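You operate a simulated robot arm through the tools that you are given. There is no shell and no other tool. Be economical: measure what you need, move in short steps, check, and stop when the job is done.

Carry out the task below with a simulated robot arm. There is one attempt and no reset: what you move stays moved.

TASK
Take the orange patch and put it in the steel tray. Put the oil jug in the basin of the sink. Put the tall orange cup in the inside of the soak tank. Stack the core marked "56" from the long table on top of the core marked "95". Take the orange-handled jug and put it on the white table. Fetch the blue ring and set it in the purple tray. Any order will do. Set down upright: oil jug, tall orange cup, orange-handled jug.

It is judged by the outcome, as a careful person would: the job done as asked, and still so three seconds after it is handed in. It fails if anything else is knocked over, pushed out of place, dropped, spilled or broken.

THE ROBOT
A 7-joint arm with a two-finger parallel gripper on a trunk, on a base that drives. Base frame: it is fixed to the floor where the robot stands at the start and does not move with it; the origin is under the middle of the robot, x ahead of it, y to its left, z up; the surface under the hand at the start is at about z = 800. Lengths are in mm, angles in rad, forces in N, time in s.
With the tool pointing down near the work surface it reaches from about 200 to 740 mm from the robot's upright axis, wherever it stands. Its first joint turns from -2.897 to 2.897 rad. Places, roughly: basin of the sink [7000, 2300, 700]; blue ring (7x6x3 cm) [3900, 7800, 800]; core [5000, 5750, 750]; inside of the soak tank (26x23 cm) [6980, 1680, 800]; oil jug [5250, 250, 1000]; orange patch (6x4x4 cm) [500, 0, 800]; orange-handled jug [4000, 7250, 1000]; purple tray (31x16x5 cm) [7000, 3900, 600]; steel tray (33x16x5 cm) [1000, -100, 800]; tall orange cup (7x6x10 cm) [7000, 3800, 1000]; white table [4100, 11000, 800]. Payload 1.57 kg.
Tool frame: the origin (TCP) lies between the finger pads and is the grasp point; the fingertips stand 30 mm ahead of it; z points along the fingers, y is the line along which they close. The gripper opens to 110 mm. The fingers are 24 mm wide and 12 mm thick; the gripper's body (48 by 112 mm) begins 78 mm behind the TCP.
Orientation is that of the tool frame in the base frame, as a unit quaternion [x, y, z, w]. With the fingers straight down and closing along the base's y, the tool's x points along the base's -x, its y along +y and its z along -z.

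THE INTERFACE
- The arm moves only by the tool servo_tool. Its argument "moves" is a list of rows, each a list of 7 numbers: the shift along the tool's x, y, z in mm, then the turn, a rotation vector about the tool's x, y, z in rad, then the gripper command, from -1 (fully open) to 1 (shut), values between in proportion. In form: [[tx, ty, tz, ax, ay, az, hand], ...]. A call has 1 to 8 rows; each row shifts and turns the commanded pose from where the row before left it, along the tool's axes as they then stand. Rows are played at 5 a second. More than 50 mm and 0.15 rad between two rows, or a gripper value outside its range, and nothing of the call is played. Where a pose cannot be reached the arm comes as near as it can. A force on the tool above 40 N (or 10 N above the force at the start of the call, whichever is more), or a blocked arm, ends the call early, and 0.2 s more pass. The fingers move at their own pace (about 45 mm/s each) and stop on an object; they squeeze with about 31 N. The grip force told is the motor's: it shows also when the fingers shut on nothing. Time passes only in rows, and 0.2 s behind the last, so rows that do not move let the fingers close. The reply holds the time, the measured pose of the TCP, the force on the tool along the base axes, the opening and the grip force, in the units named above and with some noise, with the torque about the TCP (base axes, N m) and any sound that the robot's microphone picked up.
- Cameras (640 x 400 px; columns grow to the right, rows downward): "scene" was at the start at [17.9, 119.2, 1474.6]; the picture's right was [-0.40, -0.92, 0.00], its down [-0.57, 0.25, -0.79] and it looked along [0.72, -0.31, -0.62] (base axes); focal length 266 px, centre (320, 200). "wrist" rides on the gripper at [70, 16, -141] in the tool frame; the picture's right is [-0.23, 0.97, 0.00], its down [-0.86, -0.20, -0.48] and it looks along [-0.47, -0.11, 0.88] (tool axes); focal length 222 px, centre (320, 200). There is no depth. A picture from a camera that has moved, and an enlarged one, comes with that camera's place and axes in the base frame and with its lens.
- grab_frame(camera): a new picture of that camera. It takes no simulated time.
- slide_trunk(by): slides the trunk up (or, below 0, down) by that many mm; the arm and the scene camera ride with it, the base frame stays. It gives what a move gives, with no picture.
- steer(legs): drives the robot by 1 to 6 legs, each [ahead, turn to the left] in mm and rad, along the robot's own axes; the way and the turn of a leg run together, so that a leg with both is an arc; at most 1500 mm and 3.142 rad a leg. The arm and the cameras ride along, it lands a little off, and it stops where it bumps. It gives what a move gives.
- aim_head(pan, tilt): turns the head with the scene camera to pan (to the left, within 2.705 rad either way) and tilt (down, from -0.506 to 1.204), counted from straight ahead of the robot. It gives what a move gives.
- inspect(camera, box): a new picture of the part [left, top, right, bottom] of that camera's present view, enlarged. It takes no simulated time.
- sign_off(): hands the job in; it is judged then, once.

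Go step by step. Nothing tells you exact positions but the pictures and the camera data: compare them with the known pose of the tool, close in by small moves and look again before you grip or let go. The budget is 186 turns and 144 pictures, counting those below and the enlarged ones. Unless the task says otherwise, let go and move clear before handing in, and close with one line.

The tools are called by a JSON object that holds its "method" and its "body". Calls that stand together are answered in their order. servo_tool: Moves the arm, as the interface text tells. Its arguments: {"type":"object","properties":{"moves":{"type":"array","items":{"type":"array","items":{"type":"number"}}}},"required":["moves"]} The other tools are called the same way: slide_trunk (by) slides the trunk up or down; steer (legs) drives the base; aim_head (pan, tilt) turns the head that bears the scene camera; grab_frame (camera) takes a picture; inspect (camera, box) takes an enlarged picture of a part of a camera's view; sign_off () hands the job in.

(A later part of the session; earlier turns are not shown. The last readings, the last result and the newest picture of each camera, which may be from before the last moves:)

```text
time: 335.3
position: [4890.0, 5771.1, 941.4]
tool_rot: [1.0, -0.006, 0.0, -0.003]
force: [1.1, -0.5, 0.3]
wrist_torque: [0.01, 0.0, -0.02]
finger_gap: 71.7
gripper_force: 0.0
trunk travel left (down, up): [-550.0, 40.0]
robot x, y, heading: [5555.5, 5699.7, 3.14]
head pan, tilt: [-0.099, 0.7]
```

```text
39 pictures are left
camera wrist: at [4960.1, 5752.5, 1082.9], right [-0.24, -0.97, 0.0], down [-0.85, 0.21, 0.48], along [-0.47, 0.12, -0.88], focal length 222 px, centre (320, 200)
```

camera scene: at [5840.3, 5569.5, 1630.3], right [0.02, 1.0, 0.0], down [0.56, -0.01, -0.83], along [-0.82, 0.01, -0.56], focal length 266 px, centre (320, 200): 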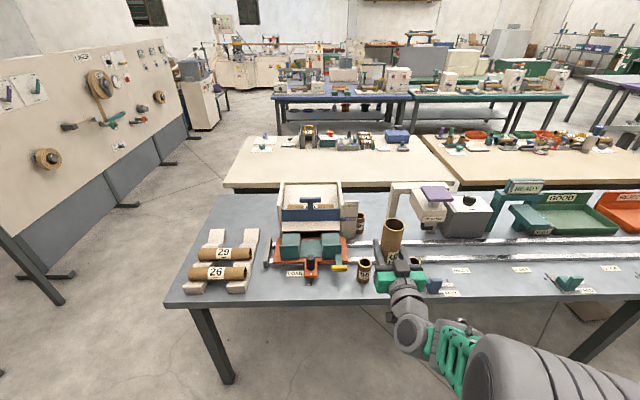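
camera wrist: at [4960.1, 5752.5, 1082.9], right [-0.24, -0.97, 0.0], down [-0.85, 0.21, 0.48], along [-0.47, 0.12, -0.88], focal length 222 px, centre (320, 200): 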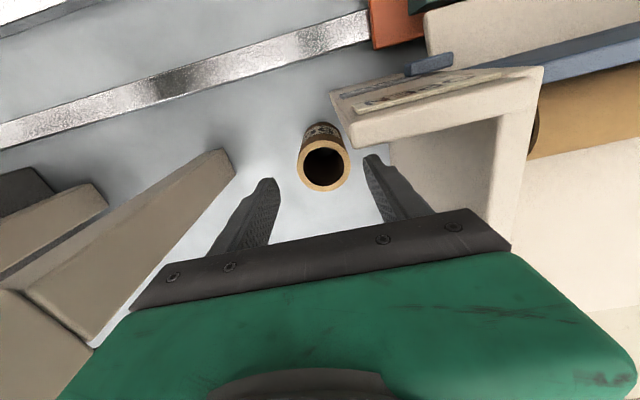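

{"method": "servo_tool", "body": {"moves": [[0, 0, -45, 0, 0, 0, -0.3], [0, 0, -45, 0, 0, 0, -0.3], [0, 0, -30, 0, 0, 0, -0.3], [0, 0, 0, 0, 0, -0.147, -0.3], [0, 0, 0, 0, 0, -0.147, -0.3], [0, 0, 0, 0, 0, -0.147, -0.3], [0, 0, 0, 0, 0, -0.147, -0.3], [0, 0, 0, 0, 0, -0.147, -0.3]]}}

{"method": "servo_tool", "body": {"moves": [[0, 0, 0, 0, 0, -0.147, -0.3], [0, 0, 0, 0, 0, -0.147, -0.3], [0, 0, 0, 0, 0, -0.147, -0.3], [0, 0, 0, 0, 0, -0.147, -0.3], [0, 0, 0, 0, 0, -0.147, -0.3], [0, 0, 0, 0, 0, -0.147, -0.3], [0, 0, 0, 0, 0, -0.147, -0.3], [0, 0, 0, 0, 0, -0.147, -0.3]]}}

{"method": "servo_tool", "body": {"moves": [[0, 0, 0, 0, 0, -0.147, -0.3], [0, 0, 0, 0, 0, -0.147, -0.3], [0, 0, 0, 0, 0, -0.147, -0.3], [0, 0, 0, 0, 0, 0, -0.3]]}}

```text
time: 337.1
position: [4889.5, 5769.6, 1061.8]
tool_rot: [0.935, 0.355, -0.002, -0.001]
force: [0.4, 0.6, 0.3]
wrist_torque: [0.0, -0.01, 0.0]
finger_gap: 71.3
gripper_force: 0.0
trunk travel left (down, up): [-550.0, 40.0]
robot x, y, heading: [5557.7, 5697.8, 3.136]
head pan, tilt: [-0.099, 0.7]
```

```text
time: 338.9
position: [4889.9, 5769.6, 1062.5]
tool_rot: [0.581, 0.814, -0.001, -0.001]
force: [0.1, 0.6, 0.2]
wrist_torque: [0.0, -0.03, -0.02]
finger_gap: 71.7
gripper_force: 0.1
trunk travel left (down, up): [-550.0, 40.0]
robot x, y, heading: [5556.6, 5697.0, 3.136]
head pan, tilt: [-0.099, 0.7]
```

```text
time: 339.9
position: [4889.7, 5769.8, 1062.7]
tool_rot: [0.39, 0.921, -0.001, -0.001]
force: [-0.3, -0.8, 0.1]
wrist_torque: [0.0, 0.0, 0.01]
finger_gap: 71.5
gripper_force: 0.0
trunk travel left (down, up): [-550.0, 40.0]
robot x, y, heading: [5559.5, 5698.5, 3.136]
head pan, tilt: [-0.099, 0.7]
```

{"method": "servo_tool", "body": {"moves": [[0, 0, 45, 0, 0, 0, -0.3], [0, 0, 45, 0, 0, 0, -0.3], [0, 0, 25, 0, 0, 0, -0.3], [0, 0, 0, 0, 0, 0, -0.3]]}}

{"method": "grab_frame", "body": {"camera": "wrist"}}

```text
time: 340.9
position: [4889.5, 5769.8, 946.7]
tool_rot: [0.391, 0.921, -0.001, -0.001]
force: [0.1, 0.2, -0.5]
wrist_torque: [0.01, 0.02, -0.02]
finger_gap: 71.5
gripper_force: 0.0
trunk travel left (down, up): [-550.0, 40.0]
robot x, y, heading: [5555.5, 5700.9, 3.135]
head pan, tilt: [-0.099, 0.7]
```

```text
38 pictures are left
camera wrist: at [4853.1, 5831.5, 1089.0], right [0.86, 0.51, 0.0], down [0.45, -0.75, 0.48], along [0.24, -0.41, -0.88], focal length 222 px, centre (320, 200)
```

wrist: 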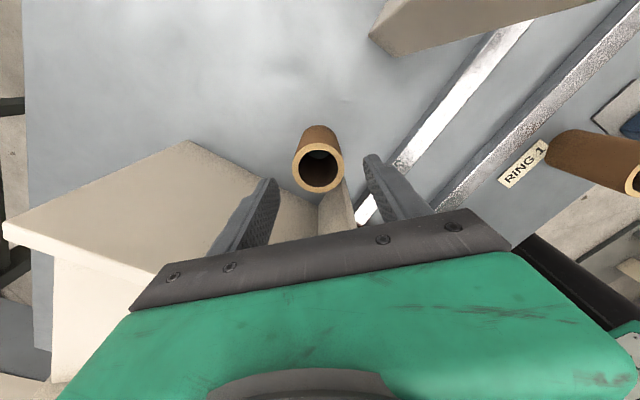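

{"method": "servo_tool", "body": {"moves": [[-1, -2, 30, 0, 0, 0, -0.3], [0, 0, 30, 0, 0, 0, -0.3], [0, 0, 23, 0, 0, 0, -0.3], [0, 0, 0, 0, 0, 0, -0.3]]}}

{"method": "grab_frame", "body": {"camera": "wrist"}}

```text
time: 341.9
position: [4887.7, 5769.1, 866.3]
tool_rot: [0.391, 0.92, 0.0, -0.002]
force: [0.0, 0.6, -0.7]
wrist_torque: [-0.03, 0.01, 0.01]
finger_gap: 71.8
gripper_force: 0.0
trunk travel left (down, up): [-550.0, 40.0]
robot x, y, heading: [5556.9, 5700.7, 3.135]
head pan, tilt: [-0.099, 0.7]
```

```text
37 pictures are left
camera wrist: at [4851.9, 5829.7, 1007.8], right [0.86, 0.51, 0.0], down [0.45, -0.75, 0.48], along [0.24, -0.41, -0.88], focal length 222 px, centre (320, 200)
```

wrist: 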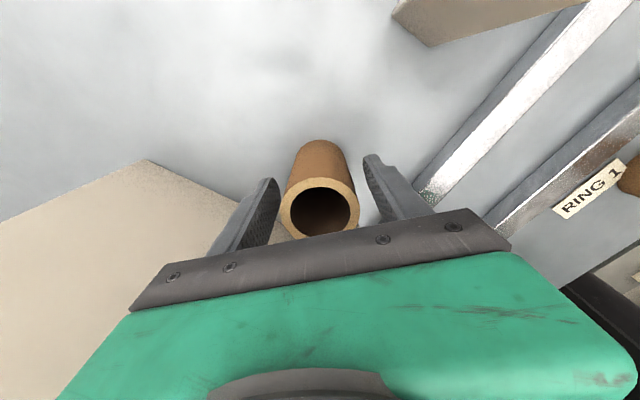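

{"method": "servo_tool", "body": {"moves": [[0, 0, 0, 0, 0, 0, 0.1], [0, 0, 0, 0, 0, 0, 1], [0, 0, 0, 0, 0, 0, 1], [0, 0, 0, 0, 0, 0, 1]]}}

{"method": "servo_tool", "body": {"moves": [[0, 0, -15, 0, 0, 0, 1], [0, 0, -35, 0, 0, 0, 1], [0, 0, -45, 0, 0, 0, 1], [0, 0, -45, 0, 0, 0, 1], [0, 0, -45, 0, 0, 0, 1], [0, 0, -15, 0, 0, 0, 1], [0, 0, 0, 0, 0, 0, 1]]}}

```text
time: 342.9
position: [4887.7, 5768.6, 865.6]
tool_rot: [0.391, 0.92, 0.0, 0.0]
force: [0.4, 0.0, 0.1]
wrist_torque: [0.01, 0.01, 0.02]
finger_gap: 48.8
gripper_force: 31.1
trunk travel left (down, up): [-550.0, 40.0]
robot x, y, heading: [5556.5, 5700.1, 3.137]
head pan, tilt: [-0.099, 0.7]
```

```text
time: 344.5
position: [4889.3, 5769.2, 1062.7]
tool_rot: [0.391, 0.92, 0.0, -0.001]
force: [0.0, 0.9, -1.2]
wrist_torque: [-0.02, 0.01, 0.0]
finger_gap: 49.0
gripper_force: 30.7
trunk travel left (down, up): [-550.0, 40.0]
robot x, y, heading: [5557.1, 5696.8, 3.138]
head pan, tilt: [-0.099, 0.7]
```

{"method": "servo_tool", "body": {"moves": [[0, 0, -35, 0, 0, 0, 1], [0, 0, -35, 0, 0, 0, 1], [0, 0, 0, 0, 0, 0, 1]]}}

{"method": "steer", "body": {"legs": [[-230, 0]]}}

{"method": "aim_head", "body": {"pan": 0.15, "tilt": 0.65}}

{"method": "grab_frame", "body": {"camera": "wrist"}}

{"method": "inspect", "body": {"camera": "scene", "box": [260, 140, 500, 310]}}

```text
time: 345.3
position: [4886.8, 5768.6, 1135.1]
tool_rot: [0.391, 0.92, -0.001, -0.001]
force: [-0.2, 0.0, -0.6]
wrist_torque: [0.0, 0.01, 0.0]
finger_gap: 48.9
gripper_force: 30.9
trunk travel left (down, up): [-550.0, 40.0]
robot x, y, heading: [5556.7, 5695.5, 3.143]
head pan, tilt: [-0.099, 0.7]
```

```text
time: 347.1
position: [5121.1, 5767.3, 1133.7]
tool_rot: [0.391, 0.921, -0.001, -0.001]
force: [-0.4, -0.7, -0.7]
wrist_torque: [0.0, 0.03, 0.01]
finger_gap: 48.7
gripper_force: 30.8
trunk travel left (down, up): [-550.0, 40.0]
robot x, y, heading: [5790.3, 5698.6, 3.139]
head pan, tilt: [-0.099, 0.7]
```

```text
time: 347.8
position: [5119.7, 5767.0, 1133.8]
tool_rot: [0.39, 0.921, 0.0, -0.001]
force: [0.2, 0.8, -0.4]
wrist_torque: [0.01, 0.02, 0.02]
finger_gap: 48.6
gripper_force: 31.1
trunk travel left (down, up): [-550.0, 40.0]
robot x, y, heading: [5789.6, 5697.7, 3.143]
head pan, tilt: [0.15, 0.649]
```

```text
36 pictures are left
camera wrist: at [5084.6, 5828.6, 1276.1], right [0.86, 0.51, 0.0], down [0.45, -0.75, 0.48], along [0.24, -0.41, -0.88], focal length 222 px, centre (320, 200)
```

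wrist: 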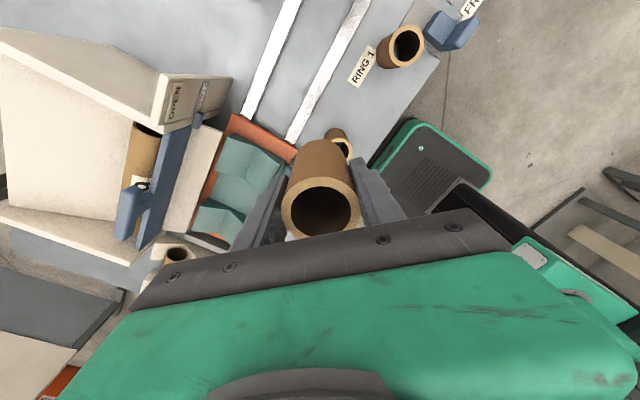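

```text
2.35 times, centred on (380, 225) of scene
camera zoom: at [5761.3, 5529.0, 1626.0], right [-0.15, 0.99, 0.0], down [0.6, 0.09, -0.8], along [-0.79, -0.12, -0.6], focal length 627 px, centre (179, 141)
```

zoom: 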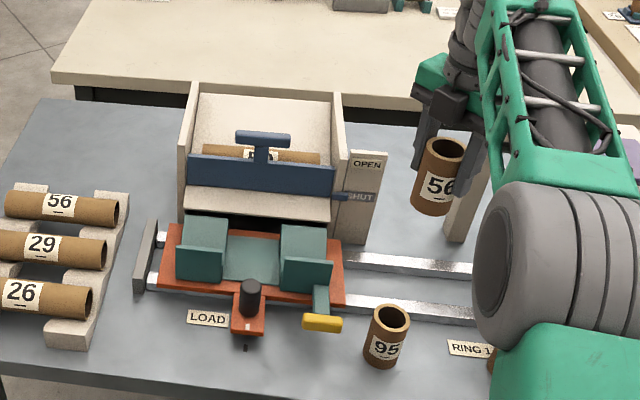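

{"method": "servo_tool", "body": {"moves": [[-21, 13, 0, 0, 0, 0, 1], [-21, 13, 0, 0, 0, 0, 1], [0, 0, 40, 0, 0, 0, 1], [0, 0, 40, 0, 0, 0, 1], [0, 0, 40, 0, 0, 0, 1], [0, 0, 29, 0, 0, 0, 1], [0, 0, 0, 0, 0, 0, 1]]}}

{"method": "inspect", "body": {"camera": "scene", "box": [380, 200, 460, 310]}}

{"method": "grab_frame", "body": {"camera": "wrist"}}

```text
time: 349.4
position: [5168.9, 5755.3, 986.4]
tool_rot: [0.391, 0.92, -0.001, -0.002]
force: [0.2, -0.2, 0.0]
wrist_torque: [0.03, 0.05, -0.02]
finger_gap: 48.9
gripper_force: 31.1
trunk travel left (down, up): [-550.0, 40.0]
robot x, y, heading: [5788.4, 5696.4, 3.137]
head pan, tilt: [0.15, 0.649]
```

```text
3.64 times, centred on (420, 255) of scene
camera zoom: at [5761.3, 5528.9, 1626.1], right [-0.15, 0.99, 0.0], down [0.6, 0.09, -0.8], along [-0.79, -0.12, -0.6], focal length 969 px, centre (-44, 0)
```

zoom: 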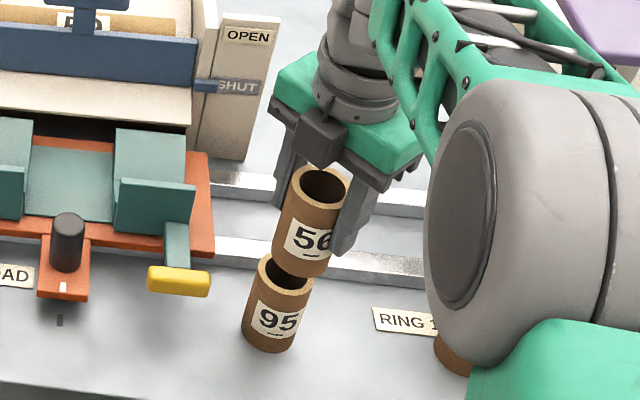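

```text
33 pictures are left
camera wrist: at [5134.1, 5815.7, 1127.3], right [0.86, 0.51, 0.0], down [0.45, -0.75, 0.48], along [0.24, -0.41, -0.88], focal length 222 px, centre (320, 200)
```

wrist: 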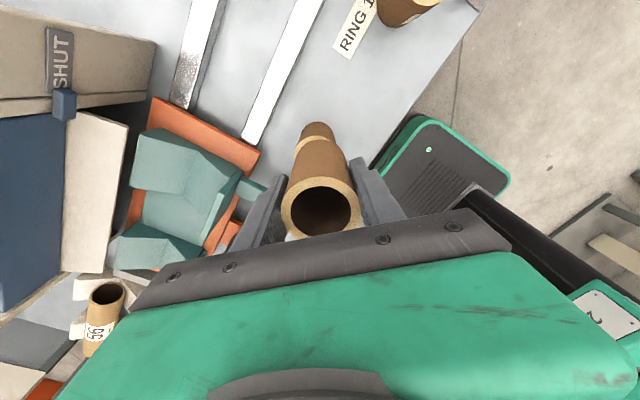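

{"method": "servo_tool", "body": {"moves": [[-4.4, -8.4, 0, 0, 0, 0, 1], [0, 0, 15, 0, 0, 0, 1], [0, 0, 0, 0, 0, 0, 1]]}}

{"method": "inspect", "body": {"camera": "scene", "box": [395, 230, 455, 300]}}

{"method": "inspect", "body": {"camera": "wrist", "box": [270, 110, 370, 180]}}

```text
time: 350.2
position: [5165.2, 5746.4, 972.2]
tool_rot: [0.391, 0.92, -0.001, -0.001]
force: [1.3, 0.7, -0.7]
wrist_torque: [0.01, -0.02, 0.01]
finger_gap: 48.7
gripper_force: 30.7
trunk travel left (down, up): [-550.0, 40.0]
robot x, y, heading: [5789.6, 5700.0, 3.137]
head pan, tilt: [0.15, 0.649]
```

```text
5.71 times, centred on (425, 265) of scene
camera zoom: at [5761.2, 5529.0, 1626.1], right [-0.15, 0.99, 0.0], down [0.6, 0.09, -0.8], along [-0.79, -0.12, -0.6], focal length 1523 px, centre (-280, -171)
```

zoom: 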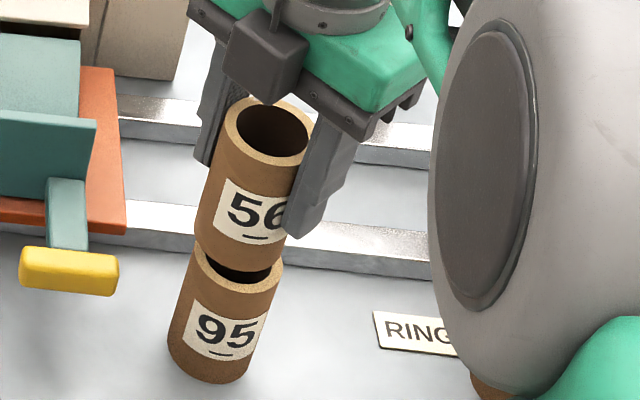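

```text
5.71 times, centred on (320, 145) of wrist
camera zoom: at [5129.8, 5807.2, 1114.1], right [0.86, 0.51, 0.0], down [0.45, -0.75, 0.48], along [0.24, -0.41, -0.88], focal length 1269 px, centre (320, 514)
```

zoom: 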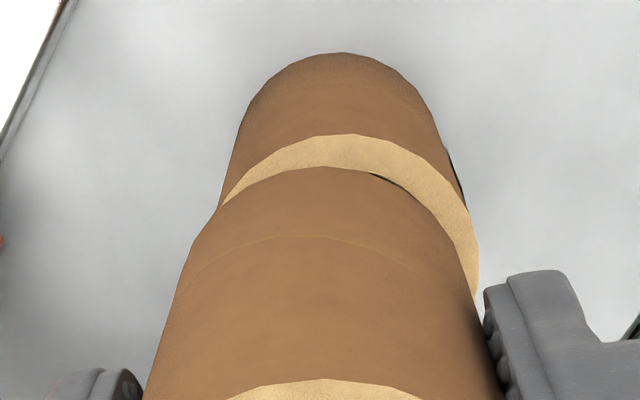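

{"method": "servo_tool", "body": {"moves": [[0.5, 3.2, 0, 0, 0, 0, 1], [0, 0, 12, 0, 0, 0, 1], [0, 0, 0, 0, 0, 0, 1]]}}

{"method": "inspect", "body": {"camera": "scene", "box": [395, 230, 455, 300]}}

{"method": "inspect", "body": {"camera": "wrist", "box": [270, 110, 370, 180]}}

```text
time: 351.0
position: [5167.3, 5749.0, 959.1]
tool_rot: [0.391, 0.92, 0.0, -0.001]
force: [0.5, -0.1, -0.9]
wrist_torque: [0.01, -0.02, 0.0]
finger_gap: 48.9
gripper_force: 30.6
trunk travel left (down, up): [-550.0, 40.0]
robot x, y, heading: [5790.8, 5698.5, 3.143]
head pan, tilt: [0.15, 0.649]
```

```text
5.71 times, centred on (425, 265) of scene
camera zoom: at [5761.2, 5528.9, 1626.0], right [-0.15, 0.99, 0.0], down [0.6, 0.09, -0.8], along [-0.79, -0.12, -0.6], focal length 1523 px, centre (-280, -171)
```

zoom: 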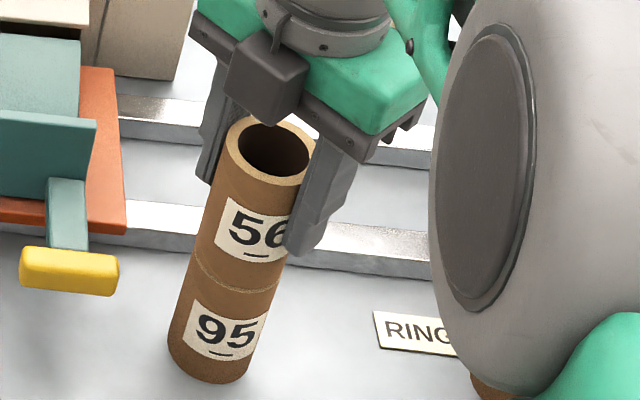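

```text
5.71 times, centred on (320, 145) of wrist
camera zoom: at [5131.6, 5810.3, 1101.1], right [0.86, 0.51, 0.0], down [0.45, -0.75, 0.48], along [0.24, -0.41, -0.88], focal length 1269 px, centre (320, 514)
```

zoom: 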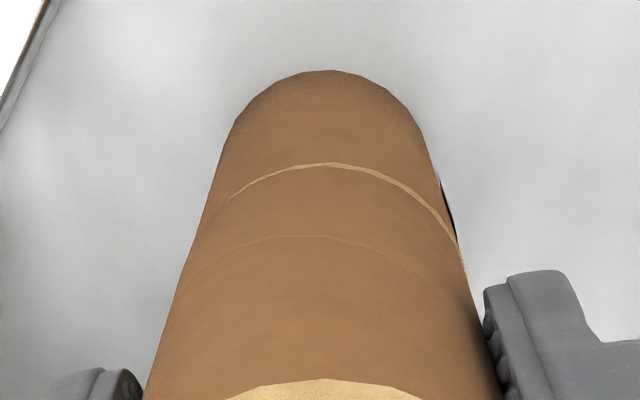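

{"method": "servo_tool", "body": {"moves": [[0, 1.2, 0.5, 0, 0, 0, 1], [0, 0, 1.5, 0, 0, 0, 1], [0, 0, 1.5, 0, 0, 0, 1], [0, 0, 0, 0, 0, 0, 1]]}}

```text
time: 352.0
position: [5168.6, 5748.9, 955.3]
tool_rot: [0.39, 0.921, 0.0, -0.001]
force: [0.3, 0.5, 2.6]
wrist_torque: [-0.02, -0.06, 0.04]
finger_gap: 48.8
gripper_force: 30.8
trunk travel left (down, up): [-550.0, 40.0]
robot x, y, heading: [5788.5, 5696.8, 3.142]
head pan, tilt: [0.15, 0.649]
```

{"method": "servo_tool", "body": {"moves": [[0, 0, 0.7, 0, 0, 0, 1], [0, 0, 0, 0, 0, 0, 1]]}}

{"method": "inspect", "body": {"camera": "wrist", "box": [270, 110, 370, 180]}}

```text
time: 352.6
position: [5167.2, 5750.3, 956.3]
tool_rot: [0.391, 0.92, -0.001, -0.003]
force: [0.3, -0.3, 6.4]
wrist_torque: [-0.06, -0.1, 0.05]
finger_gap: 48.9
gripper_force: 30.8
trunk travel left (down, up): [-550.0, 40.0]
robot x, y, heading: [5786.1, 5701.7, 3.136]
head pan, tilt: [0.15, 0.649]
```

```text
5.71 times, centred on (320, 145) of wrist
camera zoom: at [5132.8, 5810.6, 1097.8], right [0.86, 0.51, 0.0], down [0.45, -0.75, 0.48], along [0.24, -0.41, -0.88], focal length 1269 px, centre (320, 514)
```

zoom: 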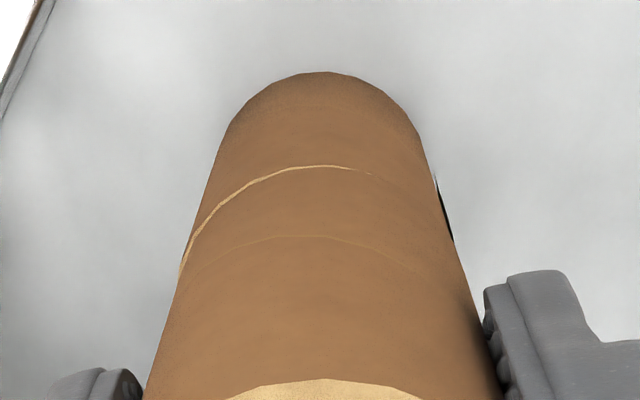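

In contact (6 N) and aligned within about a millimetre. I'll release slowly and rise straight up.

{"method": "servo_tool", "body": {"moves": [[0, 0, 0, 0, 0, 0, 0.1], [0, 0, 0, 0, 0, 0, 0], [0, 0, 0, 0, 0, 0, -0.15], [0, 0, 0, 0, 0, 0, -0.3], [0, 0, 0, 0, 0, 0, -0.3], [0, 0, -10, 0, 0, 0, -0.3], [0, 0, -30, 0, 0, 0, -0.3], [0, 0, -40, 0, 0, 0, -0.3]]}}

{"method": "servo_tool", "body": {"moves": [[0, 0, -45, 0, 0, 0, -0.3], [0, 0, -45, 0, 0, 0, -0.3], [0, 0, -45, 0, 0, 0, -0.3], [0, 0, 0, 0, 0, 0, -0.3]]}}

{"method": "inspect", "body": {"camera": "scene", "box": [260, 140, 500, 310]}}

```text
time: 354.4
position: [5167.7, 5749.1, 1035.5]
tool_rot: [0.391, 0.92, 0.001, -0.001]
force: [-0.2, -0.1, -0.5]
wrist_torque: [-0.03, 0.02, -0.03]
finger_gap: 71.5
gripper_force: 0.1
trunk travel left (down, up): [-550.0, 40.0]
robot x, y, heading: [5788.9, 5697.6, 3.139]
head pan, tilt: [0.15, 0.649]
```

```text
time: 355.4
position: [5168.2, 5751.4, 1169.0]
tool_rot: [0.391, 0.92, 0.0, -0.001]
force: [0.3, 0.7, 0.0]
wrist_torque: [-0.04, -0.04, -0.02]
finger_gap: 71.4
gripper_force: 0.1
trunk travel left (down, up): [-550.0, 40.0]
robot x, y, heading: [5788.8, 5696.0, 3.136]
head pan, tilt: [0.15, 0.649]
```

```text
2.35 times, centred on (380, 225) of scene
camera zoom: at [5761.5, 5528.9, 1626.0], right [-0.15, 0.99, 0.0], down [0.6, 0.09, -0.8], along [-0.79, -0.12, -0.6], focal length 627 px, centre (179, 141)
```

zoom: 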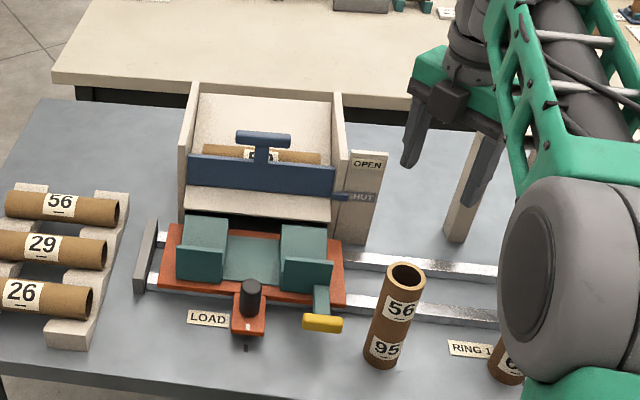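

{"method": "steer", "body": {"legs": [[-100, 0], [0, 1.573], [1460, 0], [0, -1.571], [1245, 0], [1245, 0]]}}

{"method": "steer", "body": {"legs": [[0, -1.571], [1300, 0], [1000, 0]]}}

{"method": "aim_head", "body": {"pan": -0.5, "tilt": 0.45}}

{"method": "grab_frame", "body": {"camera": "scene"}}

```text
time: 382.7
position: [2763.1, 4503.5, 1168.1]
tool_rot: [0.423, 0.906, -0.001, -0.001]
force: [0.0, 0.9, 0.8]
wrist_torque: [0.02, 0.01, 0.01]
finger_gap: 71.6
gripper_force: 0.1
trunk travel left (down, up): [-550.0, 40.0]
robot x, y, heading: [3381.9, 4407.4, 3.067]
head pan, tilt: [0.15, 0.649]
```

```text
time: 397.8
position: [3496.2, 7336.4, 1168.0]
tool_rot: [0.931, 0.365, 0.0, 0.0]
force: [-0.5, 0.4, 0.0]
wrist_torque: [0.0, 0.03, -0.01]
finger_gap: 71.3
gripper_force: 0.0
trunk travel left (down, up): [-550.0, 40.0]
robot x, y, heading: [3437.2, 6712.9, 1.545]
head pan, tilt: [0.15, 0.649]
```

```text
time: 398.9
position: [3498.4, 7336.5, 1168.7]
tool_rot: [0.931, 0.366, 0.0, -0.001]
force: [0.1, -0.6, -0.9]
wrist_torque: [-0.02, -0.02, 0.0]
finger_gap: 71.7
gripper_force: 0.0
trunk travel left (down, up): [-550.0, 40.0]
robot x, y, heading: [3433.0, 6712.5, 1.549]
head pan, tilt: [-0.499, 0.45]
```

```text
26 pictures are left
camera scene: at [3321.0, 6738.2, 1643.9], right [0.87, -0.5, 0.0], down [-0.22, -0.38, -0.9], along [0.45, 0.78, -0.44], focal length 266 px, centre (320, 200)
```

scene: 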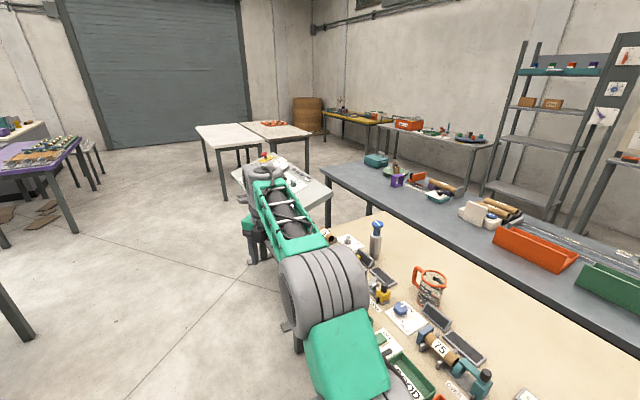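

{"method": "inspect", "body": {"camera": "scene", "box": [330, 200, 530, 400]}}

```text
2.00 times, centred on (430, 300) of scene
camera zoom: at [3321.0, 6738.2, 1643.9], right [0.87, -0.5, 0.0], down [-0.22, -0.38, -0.9], along [0.45, 0.78, -0.44], focal length 533 px, centre (100, 0)
```

zoom: 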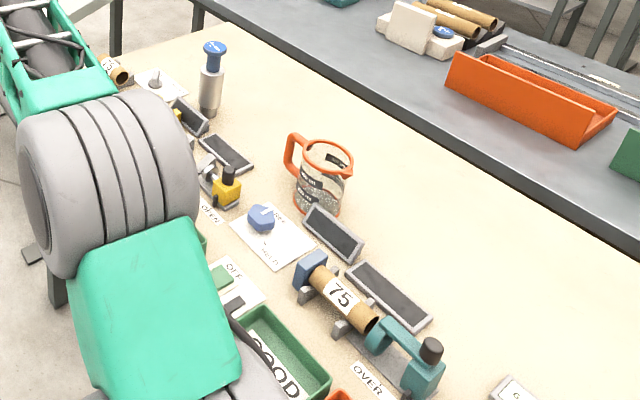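

{"method": "steer", "body": {"legs": [[0, 0.2], [487, 0], [0, -1.749]]}}

{"method": "aim_head", "body": {"pan": 0.35, "tilt": 0.6}}

{"method": "grab_frame", "body": {"camera": "scene"}}

{"method": "grab_frame", "body": {"camera": "wrist"}}

```text
time: 406.7
position: [3969.7, 7134.0, 1169.6]
tool_rot: [0.917, -0.399, 0.001, 0.0]
force: [0.3, 0.1, -0.2]
wrist_torque: [-0.03, 0.01, 0.02]
finger_gap: 71.7
gripper_force: 0.1
trunk travel left (down, up): [-550.0, 40.0]
robot x, y, heading: [3348.5, 7196.3, -0.021]
head pan, tilt: [-0.499, 0.45]
```

```text
time: 407.9
position: [3969.6, 7134.7, 1168.0]
tool_rot: [0.917, -0.399, 0.001, 0.0]
force: [0.0, 0.2, -0.2]
wrist_torque: [0.0, 0.01, 0.0]
finger_gap: 71.6
gripper_force: 0.1
trunk travel left (down, up): [-550.0, 40.0]
robot x, y, heading: [3345.4, 7197.3, -0.022]
head pan, tilt: [0.351, 0.6]
```

```text
24 pictures are left
camera scene: at [3375.9, 7380.5, 1630.3], right [0.32, -0.95, 0.0], down [-0.53, -0.18, -0.83], along [0.78, 0.27, -0.56], focal length 266 px, centre (320, 200)
```

scene: 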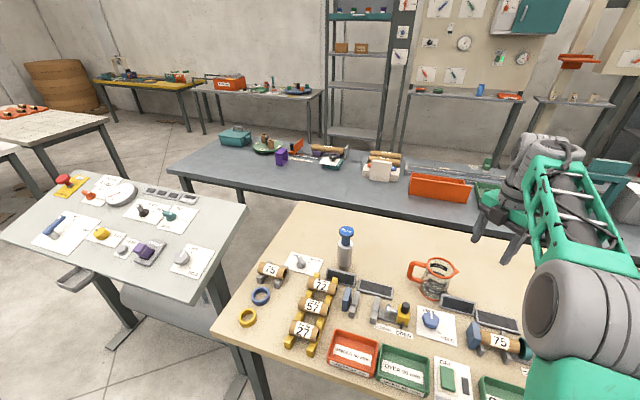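

```text
23 pictures are left
camera wrist: at [4006.9, 7072.1, 1310.0], right [-0.87, -0.5, 0.0], down [-0.44, 0.76, 0.48], along [-0.24, 0.41, -0.88], focal length 222 px, centre (320, 200)
```

wrist: 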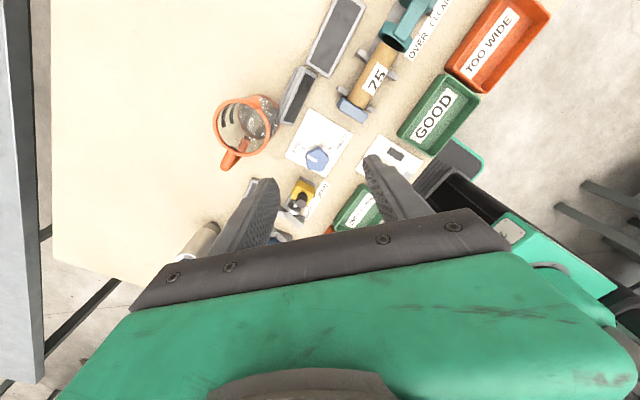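

{"method": "inspect", "body": {"camera": "wrist", "box": [190, 80, 310, 180]}}

{"method": "inspect", "body": {"camera": "scene", "box": [390, 240, 490, 320]}}

```text
4.00 times, centred on (250, 130) of wrist
camera zoom: at [4006.9, 7072.1, 1310.0], right [-0.87, -0.5, 0.0], down [-0.44, 0.76, 0.48], along [-0.24, 0.41, -0.88], focal length 888 px, centre (600, 480)
```

zoom: 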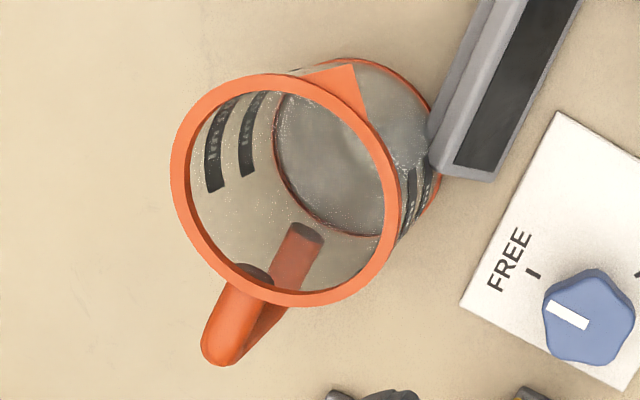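

```text
5.00 times, centred on (440, 280) of scene
camera zoom: at [3375.9, 7380.5, 1630.3], right [0.32, -0.95, 0.0], down [-0.53, -0.18, -0.83], along [0.78, 0.27, -0.56], focal length 1332 px, centre (-280, -200)
```

zoom: 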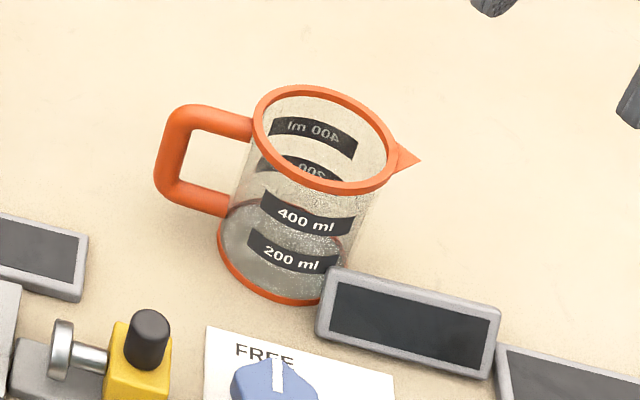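

{"method": "steer", "body": {"legs": [[55, 0.02]]}}

{"method": "servo_tool", "body": {"moves": [[0, 0, 0, 0, 0, 0.142, -1], [0, 0, 0, 0, 0, 0.142, -1], [0, 0, 0, 0, 0, 0.142, -1], [-19, -37, 0, 0, 0, 0, -1], [-19, -37, 0, 0, 0, 0, -1], [0, 0, 45, 0, 0, 0, -1], [0, 0, 45, 0, 0, 0, -1], [0, 0, 45, 0, 0, 0, -1]]}}

{"method": "grab_frame", "body": {"camera": "wrist"}}

```text
time: 408.9
position: [4028.5, 7145.7, 1166.6]
tool_rot: [0.921, -0.389, 0.001, 0.0]
force: [0.3, -0.5, -0.6]
wrist_torque: [0.01, 0.03, -0.02]
finger_gap: 71.5
gripper_force: 0.0
trunk travel left (down, up): [-550.0, 40.0]
robot x, y, heading: [3400.2, 7198.6, -0.0]
head pan, tilt: [0.351, 0.6]
```

```text
time: 410.6
position: [4084.2, 7208.5, 1035.1]
tool_rot: [0.818, -0.575, 0.002, -0.001]
force: [-0.1, -0.1, 0.0]
wrist_torque: [-0.02, 0.0, -0.02]
finger_gap: 110.0
gripper_force: 0.0
trunk travel left (down, up): [-550.0, 40.0]
robot x, y, heading: [3406.4, 7196.5, -0.004]
head pan, tilt: [0.351, 0.6]
```

```text
20 pictures are left
camera wrist: at [4093.2, 7137.0, 1177.7], right [-0.99, -0.12, 0.0], down [-0.1, 0.87, 0.48], along [-0.05, 0.47, -0.88], focal length 222 px, centre (320, 200)
```

wrist: 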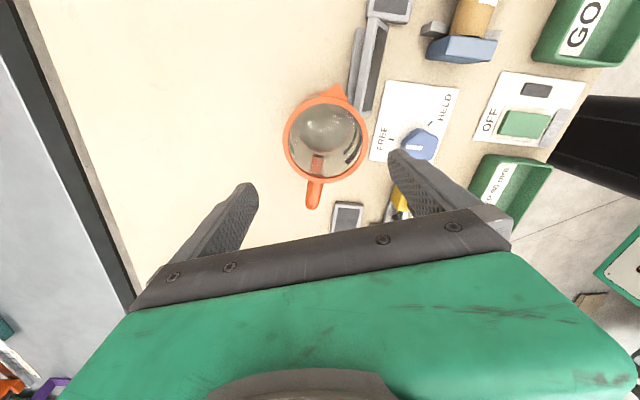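

{"method": "servo_tool", "body": {"moves": [[15.3, 7.6, 0, 0, 0, 0, -1], [0, 0, 40, 0, 0, 0, -1], [0, 0, 0, 0, 0, 0, -1]]}}

{"method": "grab_frame", "body": {"camera": "wrist"}}

```text
time: 411.4
position: [4082.0, 7191.1, 995.7]
tool_rot: [0.818, -0.575, 0.001, 0.0]
force: [0.5, -1.0, 0.7]
wrist_torque: [0.05, -0.02, 0.05]
finger_gap: 110.0
gripper_force: 0.2
trunk travel left (down, up): [-550.0, 40.0]
robot x, y, heading: [3407.2, 7194.8, -0.002]
head pan, tilt: [0.351, 0.6]
```

```text
19 pictures are left
camera wrist: at [4090.4, 7119.4, 1137.0], right [-0.99, -0.12, 0.0], down [-0.1, 0.87, 0.48], along [-0.05, 0.47, -0.88], focal length 222 px, centre (320, 200)
```

wrist: 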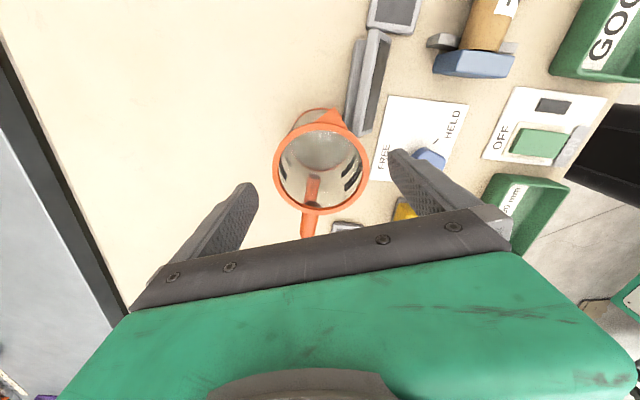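

{"method": "servo_tool", "body": {"moves": [[0, 1, 20, 0, 0, 0, -1], [0, 0, 20, 0, 0, 0, -1], [0, 0, 10, 0, 0, 0, -1], [0, 0, 0, 0, 0, 0, -1]]}}

{"method": "grab_frame", "body": {"camera": "wrist"}}

```text
time: 412.4
position: [4082.7, 7190.8, 943.6]
tool_rot: [0.818, -0.576, 0.002, 0.0]
force: [0.8, 0.6, 0.2]
wrist_torque: [0.01, 0.0, 0.0]
finger_gap: 109.8
gripper_force: 0.0
trunk travel left (down, up): [-550.0, 40.0]
robot x, y, heading: [3404.1, 7196.9, 0.003]
head pan, tilt: [0.351, 0.6]
```

```text
18 pictures are left
camera wrist: at [4090.5, 7119.0, 1085.5], right [-0.99, -0.12, 0.0], down [-0.1, 0.87, 0.48], along [-0.05, 0.47, -0.88], focal length 222 px, centre (320, 200)
```

wrist: 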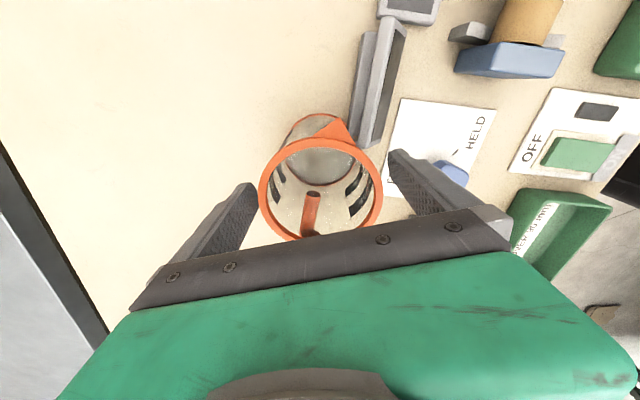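

{"method": "servo_tool", "body": {"moves": [[4.5, 0, 10, 0, 0, 0, -1], [0, 0, 12, 0, 0, 0, -1], [0, 0, 0, 0, 0, 0, -0.7], [0, 0, 0, 0, 0, 0, -0.4], [0, 0, 0, 0, 0, 0, 1], [0, 0, 0, 0, 0, 0, 1], [0, 0, 0, 0, 0, 0, 1]]}}

```text
time: 414.1
position: [4083.3, 7185.2, 920.2]
tool_rot: [0.818, -0.575, 0.002, 0.0]
force: [-0.2, -0.4, 0.6]
wrist_torque: [0.0, 0.03, -0.04]
finger_gap: 84.0
gripper_force: 31.1
trunk travel left (down, up): [-550.0, 40.0]
robot x, y, heading: [3404.0, 7194.6, 0.0]
head pan, tilt: [0.351, 0.6]
```

{"method": "servo_tool", "body": {"moves": [[0, 0, -10, 0, 0, 0, 1], [0, 0, -25, 0, 0, 0, 1], [0, 0, -35, 0, 0, 0, 1], [0, 0, -35, 0, 0, 0, 1], [0, 0, -35, 0, 0, 0, 1], [0, 0, -35, 0, 0, 0, 1], [0, 0, 0, 0, 0, 0, 1]]}}

{"method": "grab_frame", "body": {"camera": "scene"}}

```text
time: 415.6
position: [4082.9, 7186.3, 1098.8]
tool_rot: [0.819, -0.574, 0.001, -0.001]
force: [0.2, 1.0, -1.7]
wrist_torque: [-0.05, 0.01, 0.01]
finger_gap: 83.2
gripper_force: 30.9
trunk travel left (down, up): [-550.0, 40.0]
robot x, y, heading: [3405.4, 7196.4, 0.004]
head pan, tilt: [0.351, 0.6]
```

```text
17 pictures are left
camera scene: at [3427.3, 7380.5, 1630.3], right [0.34, -0.94, 0.0], down [-0.53, -0.19, -0.83], along [0.78, 0.28, -0.56], focal length 266 px, centre (320, 200)
```

scene: 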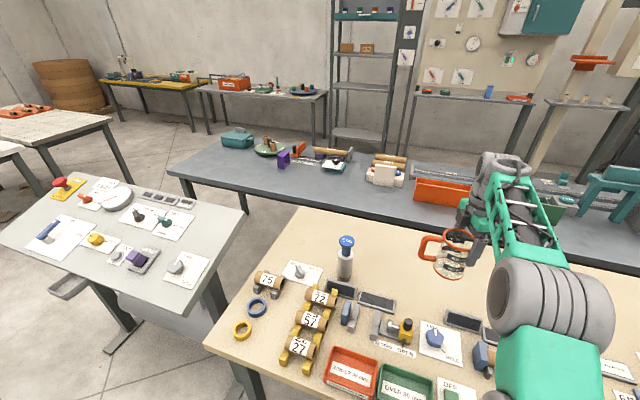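

{"method": "servo_tool", "body": {"moves": [[0, 0, -30, 0, 0, 0, 1], [0, 0, -40, 0, 0, 0, 1], [0, 0, -30, 0, 0, 0, 1], [0, 0, 0, 0, 0, 0, 1]]}}

{"method": "steer", "body": {"legs": [[-100, 0], [0, 1.571], [1250, 0], [1250, 0], [1200, 0], [0, -1.571]]}}

{"method": "aim_head", "body": {"pan": 0.2, "tilt": 0.6}}

{"method": "grab_frame", "body": {"camera": "scene"}}

```text
time: 416.6
position: [4081.7, 7182.2, 1198.2]
tool_rot: [0.818, -0.575, 0.001, -0.001]
force: [0.3, -0.4, -0.2]
wrist_torque: [-0.08, 0.0, -0.03]
finger_gap: 83.4
gripper_force: 30.8
trunk travel left (down, up): [-550.0, 40.0]
robot x, y, heading: [3406.0, 7195.9, -0.006]
head pan, tilt: [0.351, 0.6]
```

```text
time: 442.9
position: [4106.0, 10852.9, 1196.7]
tool_rot: [0.808, -0.59, 0.001, 0.0]
force: [0.5, 0.1, -0.8]
wrist_torque: [-0.01, 0.01, -0.01]
finger_gap: 82.3
gripper_force: 30.7
trunk travel left (down, up): [-550.0, 40.0]
robot x, y, heading: [3434.5, 10889.2, -0.035]
head pan, tilt: [0.351, 0.6]
```

```text
time: 443.6
position: [4107.8, 10853.3, 1197.9]
tool_rot: [0.807, -0.591, 0.001, 0.0]
force: [0.4, -0.1, -1.0]
wrist_torque: [-0.08, -0.01, -0.03]
finger_gap: 82.6
gripper_force: 31.0
trunk travel left (down, up): [-550.0, 40.0]
robot x, y, heading: [3429.7, 10890.2, -0.036]
head pan, tilt: [0.201, 0.6]
```

```text
16 pictures are left
camera scene: at [3463.5, 11061.9, 1630.3], right [0.16, -0.99, 0.0], down [-0.56, -0.09, -0.82], along [0.81, 0.13, -0.57], focal length 266 px, centre (320, 200)
```

scene: 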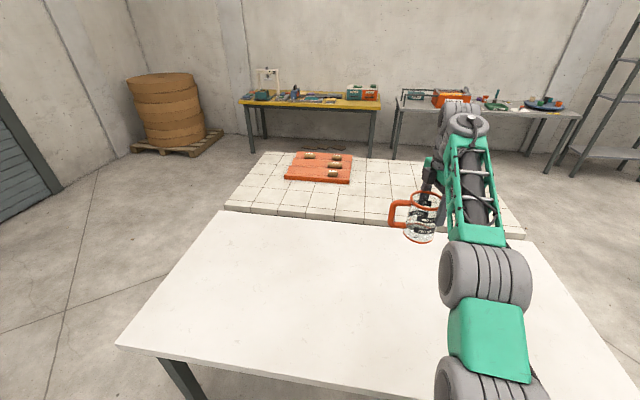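

{"method": "servo_tool", "body": {"moves": [[0, 0, 40, 0, 0, 0, 1], [0, 0, 40, 0, 0, 0, 1], [0, 0, 40, 0, 0, 0, 1], [0, 0, 40, 0, 0, 0, 1], [0, 0, 40, 0, 0, 0, 1], [0, 0, 15, 0, 0, 0, 1], [0, 0, 0, 0, 0, 0, 1]]}}

{"method": "inspect", "body": {"camera": "scene", "box": [360, 180, 480, 300]}}

```text
time: 445.2
position: [4106.8, 10852.3, 983.8]
tool_rot: [0.808, -0.589, 0.001, 0.0]
force: [0.6, 0.5, -1.1]
wrist_torque: [-0.03, -0.03, -0.02]
finger_gap: 82.6
gripper_force: 30.9
trunk travel left (down, up): [-550.0, 40.0]
robot x, y, heading: [3432.1, 10891.8, -0.038]
head pan, tilt: [0.201, 0.6]
```

```text
3.33 times, centred on (420, 240) of scene
camera zoom: at [3463.4, 11061.8, 1630.3], right [0.16, -0.99, 0.0], down [-0.56, -0.09, -0.83], along [0.81, 0.13, -0.56], focal length 888 px, centre (-13, 67)
```

zoom: 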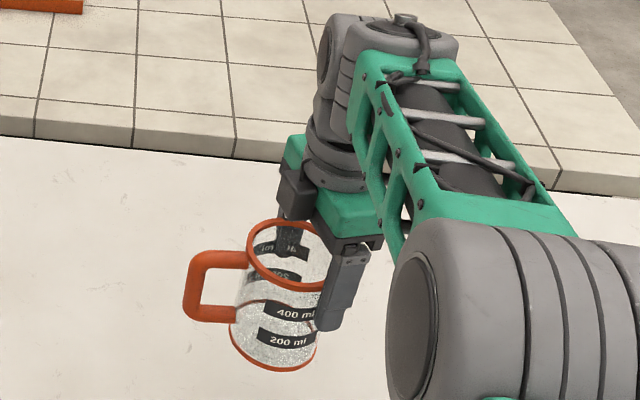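

{"method": "servo_tool", "body": {"moves": [[0, 0, 15, 0, 0, 0, 1], [0, 0, 10, 0, 0, 0, 1], [0, 0, 0, 0, 0, 0, 1]]}}

{"method": "inspect", "body": {"camera": "scene", "box": [360, 200, 460, 300]}}

```text
time: 446.0
position: [4106.2, 10852.7, 958.8]
tool_rot: [0.808, -0.59, 0.001, -0.001]
force: [-0.4, -0.3, -0.5]
wrist_torque: [-0.03, -0.02, 0.03]
finger_gap: 82.6
gripper_force: 30.6
trunk travel left (down, up): [-550.0, 40.0]
robot x, y, heading: [3433.5, 10893.9, -0.042]
head pan, tilt: [0.201, 0.6]
```

```text
4.00 times, centred on (410, 250) of scene
camera zoom: at [3463.5, 11061.8, 1630.3], right [0.16, -0.99, 0.0], down [-0.56, -0.09, -0.83], along [0.81, 0.13, -0.57], focal length 1066 px, centre (-40, 0)
```

zoom: 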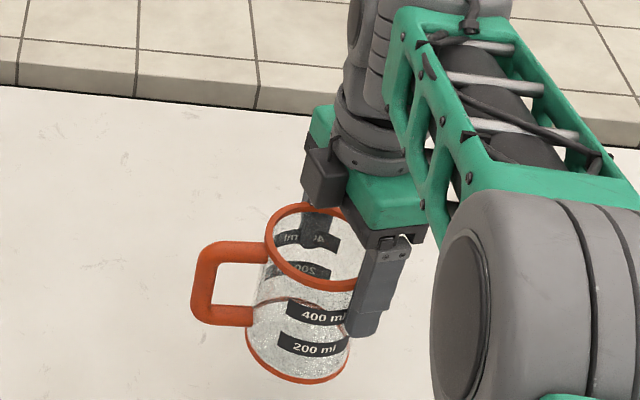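

{"method": "servo_tool", "body": {"moves": [[0, 0, 4, 0, 0, 0, 1], [0, 0, 4, 0, 0, 0, 1], [0, 0, 4, 0, 0, 0, 1], [0, 0, 0, 0, 0, 0, 1]]}}

{"method": "servo_tool", "body": {"moves": [[0, 0, 3, 0, 0, 0, 1], [0, 0, 3, 0, 0, 0, 1], [0, 0, 0, 0, 0, 0, 1]]}}

```text
time: 447.0
position: [4108.0, 10853.9, 946.3]
tool_rot: [0.807, -0.59, 0.001, -0.001]
force: [-0.4, 0.2, -1.0]
wrist_torque: [-0.03, -0.03, 0.02]
finger_gap: 82.5
gripper_force: 30.4
trunk travel left (down, up): [-550.0, 40.0]
robot x, y, heading: [3434.9, 10888.8, -0.036]
head pan, tilt: [0.201, 0.6]
```

```text
time: 447.8
position: [4107.6, 10853.0, 938.4]
tool_rot: [0.808, -0.59, 0.002, -0.001]
force: [0.1, -0.7, -1.1]
wrist_torque: [-0.05, -0.01, -0.03]
finger_gap: 82.5
gripper_force: 31.6
trunk travel left (down, up): [-550.0, 40.0]
robot x, y, heading: [3426.3, 10891.7, -0.039]
head pan, tilt: [0.201, 0.6]
```

{"method": "servo_tool", "body": {"moves": [[0, 0, 3, 0, 0, 0, 1], [0, 0, 3, 0, 0, 0, 1], [0, 0, 0, 0, 0, 0, 1]]}}

{"method": "grab_frame", "body": {"camera": "wrist"}}

```text
time: 448.6
position: [4107.7, 10853.8, 933.3]
tool_rot: [0.808, -0.59, 0.0, -0.001]
force: [0.8, 0.0, -1.0]
wrist_torque: [-0.08, -0.01, -0.03]
finger_gap: 82.7
gripper_force: 31.0
trunk travel left (down, up): [-550.0, 40.0]
robot x, y, heading: [3434.6, 10892.3, -0.037]
head pan, tilt: [0.201, 0.6]
```

```text
13 pictures are left
camera wrist: at [4113.8, 10781.7, 1075.0], right [-1.0, -0.08, 0.0], down [-0.07, 0.88, 0.48], along [-0.04, 0.48, -0.88], focal length 222 px, centre (320, 200)
```

wrist: 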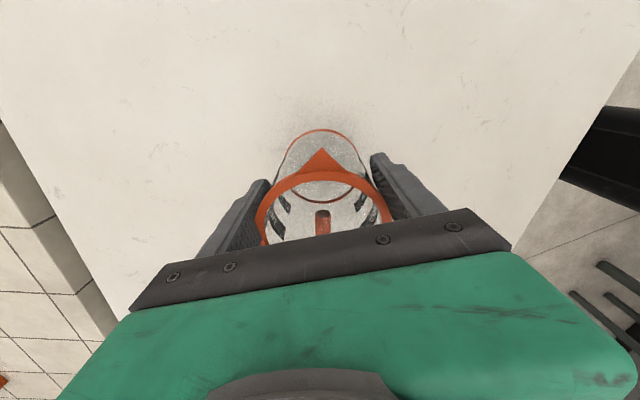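

{"method": "servo_tool", "body": {"moves": [[0, 0, 2.5, 0, 0, 0, 1], [0, 0, 2.5, 0, 0, 0, 1], [0, 0, 0, 0, 0, 0, 1]]}}

{"method": "servo_tool", "body": {"moves": [[0, 0, 2, 0, 0, 0, 1], [0, 0, 2, 0, 0, 0, 1], [0, 0, 0, 0, 0, 0, 1]]}}

```text
time: 449.4
position: [4109.5, 10853.6, 928.9]
tool_rot: [0.807, -0.59, 0.001, 0.0]
force: [0.9, 0.4, -0.7]
wrist_torque: [-0.06, -0.01, 0.02]
finger_gap: 82.5
gripper_force: 31.1
trunk travel left (down, up): [-550.0, 40.0]
robot x, y, heading: [3431.5, 10890.0, -0.038]
head pan, tilt: [0.201, 0.6]
```

```text
time: 450.2
position: [4108.6, 10854.1, 924.2]
tool_rot: [0.808, -0.59, 0.001, 0.0]
force: [0.1, 0.5, -0.3]
wrist_torque: [-0.04, 0.01, -0.04]
finger_gap: 82.3
gripper_force: 30.9
trunk travel left (down, up): [-550.0, 40.0]
robot x, y, heading: [3432.4, 10891.2, -0.043]
head pan, tilt: [0.201, 0.6]
```

{"method": "servo_tool", "body": {"moves": [[0, 0, 2, 0, 0, 0, 1], [0, 0, 1.5, 0, 0, 0, 1], [0, 0, 0, 0, 0, 0, 1]]}}

{"method": "servo_tool", "body": {"moves": [[0, 0, 1.5, 0, 0, 0, 1], [0, 0, 0, 0, 0, 0, 1]]}}

```text
time: 451.0
position: [4107.3, 10852.8, 919.8]
tool_rot: [0.807, -0.59, 0.002, 0.0]
force: [-1.1, -0.4, -1.1]
wrist_torque: [-0.04, -0.01, 0.04]
finger_gap: 82.3
gripper_force: 31.8
trunk travel left (down, up): [-550.0, 40.0]
robot x, y, heading: [3432.4, 10894.8, -0.041]
head pan, tilt: [0.201, 0.6]
```

```text
time: 451.6
position: [4108.5, 10853.7, 919.1]
tool_rot: [0.808, -0.59, 0.001, -0.001]
force: [0.1, 0.3, -1.4]
wrist_torque: [-0.06, -0.01, -0.02]
finger_gap: 82.5
gripper_force: 31.7
trunk travel left (down, up): [-550.0, 40.0]
robot x, y, heading: [3429.5, 10889.9, -0.036]
head pan, tilt: [0.201, 0.6]
```

{"method": "servo_tool", "body": {"moves": [[0, 0, 2, 0, 0, 0, 1], [0, 0, 1.5, 0, 0, 0, 1], [0, 0, 0, 0, 0, 0, 1]]}}

{"method": "servo_tool", "body": {"moves": [[0, 0, 1.5, 0, 0, 0, 1], [0, 0, 1, 0, 0, 0, 1], [0, 0, 0, 0, 0, 0, 1]]}}

{"method": "inspect", "body": {"camera": "wrist", "box": [240, 80, 400, 200]}}

```text
time: 452.4
position: [4107.6, 10852.7, 915.8]
tool_rot: [0.807, -0.59, 0.001, 0.0]
force: [0.2, -0.2, -1.9]
wrist_torque: [-0.05, -0.01, -0.02]
finger_gap: 82.5
gripper_force: 30.7
trunk travel left (down, up): [-550.0, 40.0]
robot x, y, heading: [3427.0, 10892.6, -0.04]
head pan, tilt: [0.201, 0.6]
```

```text
time: 453.2
position: [4106.5, 10854.1, 911.9]
tool_rot: [0.808, -0.589, 0.002, 0.0]
force: [-0.2, 0.2, 0.4]
wrist_torque: [-0.07, 0.0, 0.03]
finger_gap: 82.5
gripper_force: 31.1
trunk travel left (down, up): [-550.0, 40.0]
robot x, y, heading: [3434.6, 10891.6, -0.042]
head pan, tilt: [0.201, 0.6]
```

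```text
3.33 times, centred on (320, 140) of wrist
camera zoom: at [4114.4, 10781.9, 1054.4], right [-1.0, -0.08, 0.0], down [-0.07, 0.88, 0.48], along [-0.04, 0.48, -0.88], focal length 740 px, centre (320, 400)
```

zoom: 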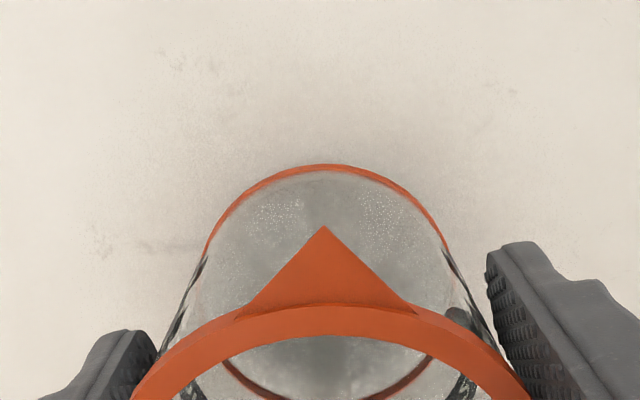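

{"method": "servo_tool", "body": {"moves": [[0, 0, 2.5, 0, 0, 0, 1], [0, 0, 2.5, 0, 0, 0, 1], [0, 0, 0, 0, 0, 0, 1]]}}

{"method": "servo_tool", "body": {"moves": [[0, 0, 2, 0, 0, 0, 1], [0, 0, 2, 0, 0, 0, 1], [0, 0, 0, 0, 0, 0, 1]]}}

{"method": "servo_tool", "body": {"moves": [[0, 0, 2, 0, 0, 0, 1], [0, 0, 2, 0, 0, 0, 1], [0, 0, 0, 0, 0, 0, 1]]}}

```text
time: 454.0
position: [4109.0, 10852.3, 907.4]
tool_rot: [0.807, -0.59, 0.002, -0.001]
force: [-0.4, -0.2, -1.6]
wrist_torque: [-0.07, 0.0, 0.01]
finger_gap: 82.2
gripper_force: 31.2
trunk travel left (down, up): [-550.0, 40.0]
robot x, y, heading: [3431.1, 10890.8, -0.039]
head pan, tilt: [0.201, 0.6]
```

```text
time: 454.8
position: [4109.1, 10853.6, 904.5]
tool_rot: [0.807, -0.59, 0.001, 0.0]
force: [-0.6, 0.0, -1.2]
wrist_torque: [-0.06, -0.02, 0.03]
finger_gap: 82.2
gripper_force: 31.5
trunk travel left (down, up): [-550.0, 40.0]
robot x, y, heading: [3430.5, 10894.5, -0.038]
head pan, tilt: [0.201, 0.6]
```

```text
time: 455.6
position: [4107.8, 10854.1, 899.6]
tool_rot: [0.808, -0.589, 0.001, 0.0]
force: [0.1, -0.1, -0.1]
wrist_torque: [0.01, 0.02, 0.0]
finger_gap: 82.1
gripper_force: 31.2
trunk travel left (down, up): [-550.0, 40.0]
robot x, y, heading: [3431.2, 10890.1, -0.039]
head pan, tilt: [0.201, 0.6]
```

{"method": "servo_tool", "body": {"moves": [[0, 0, 1, 0, 0, 0, 1], [0, 0, 0.7, 0, 0, 0, 1], [0, 0, 0, 0, 0, 0, 1]]}}

```text
time: 456.4
position: [4107.7, 10853.2, 901.2]
tool_rot: [0.807, -0.591, 0.002, -0.001]
force: [-1.3, -0.2, 13.6]
wrist_torque: [0.35, 0.7, -0.02]
finger_gap: 82.1
gripper_force: 31.0
trunk travel left (down, up): [-550.0, 40.0]
robot x, y, heading: [3431.7, 10892.1, -0.036]
head pan, tilt: [0.201, 0.6]
```

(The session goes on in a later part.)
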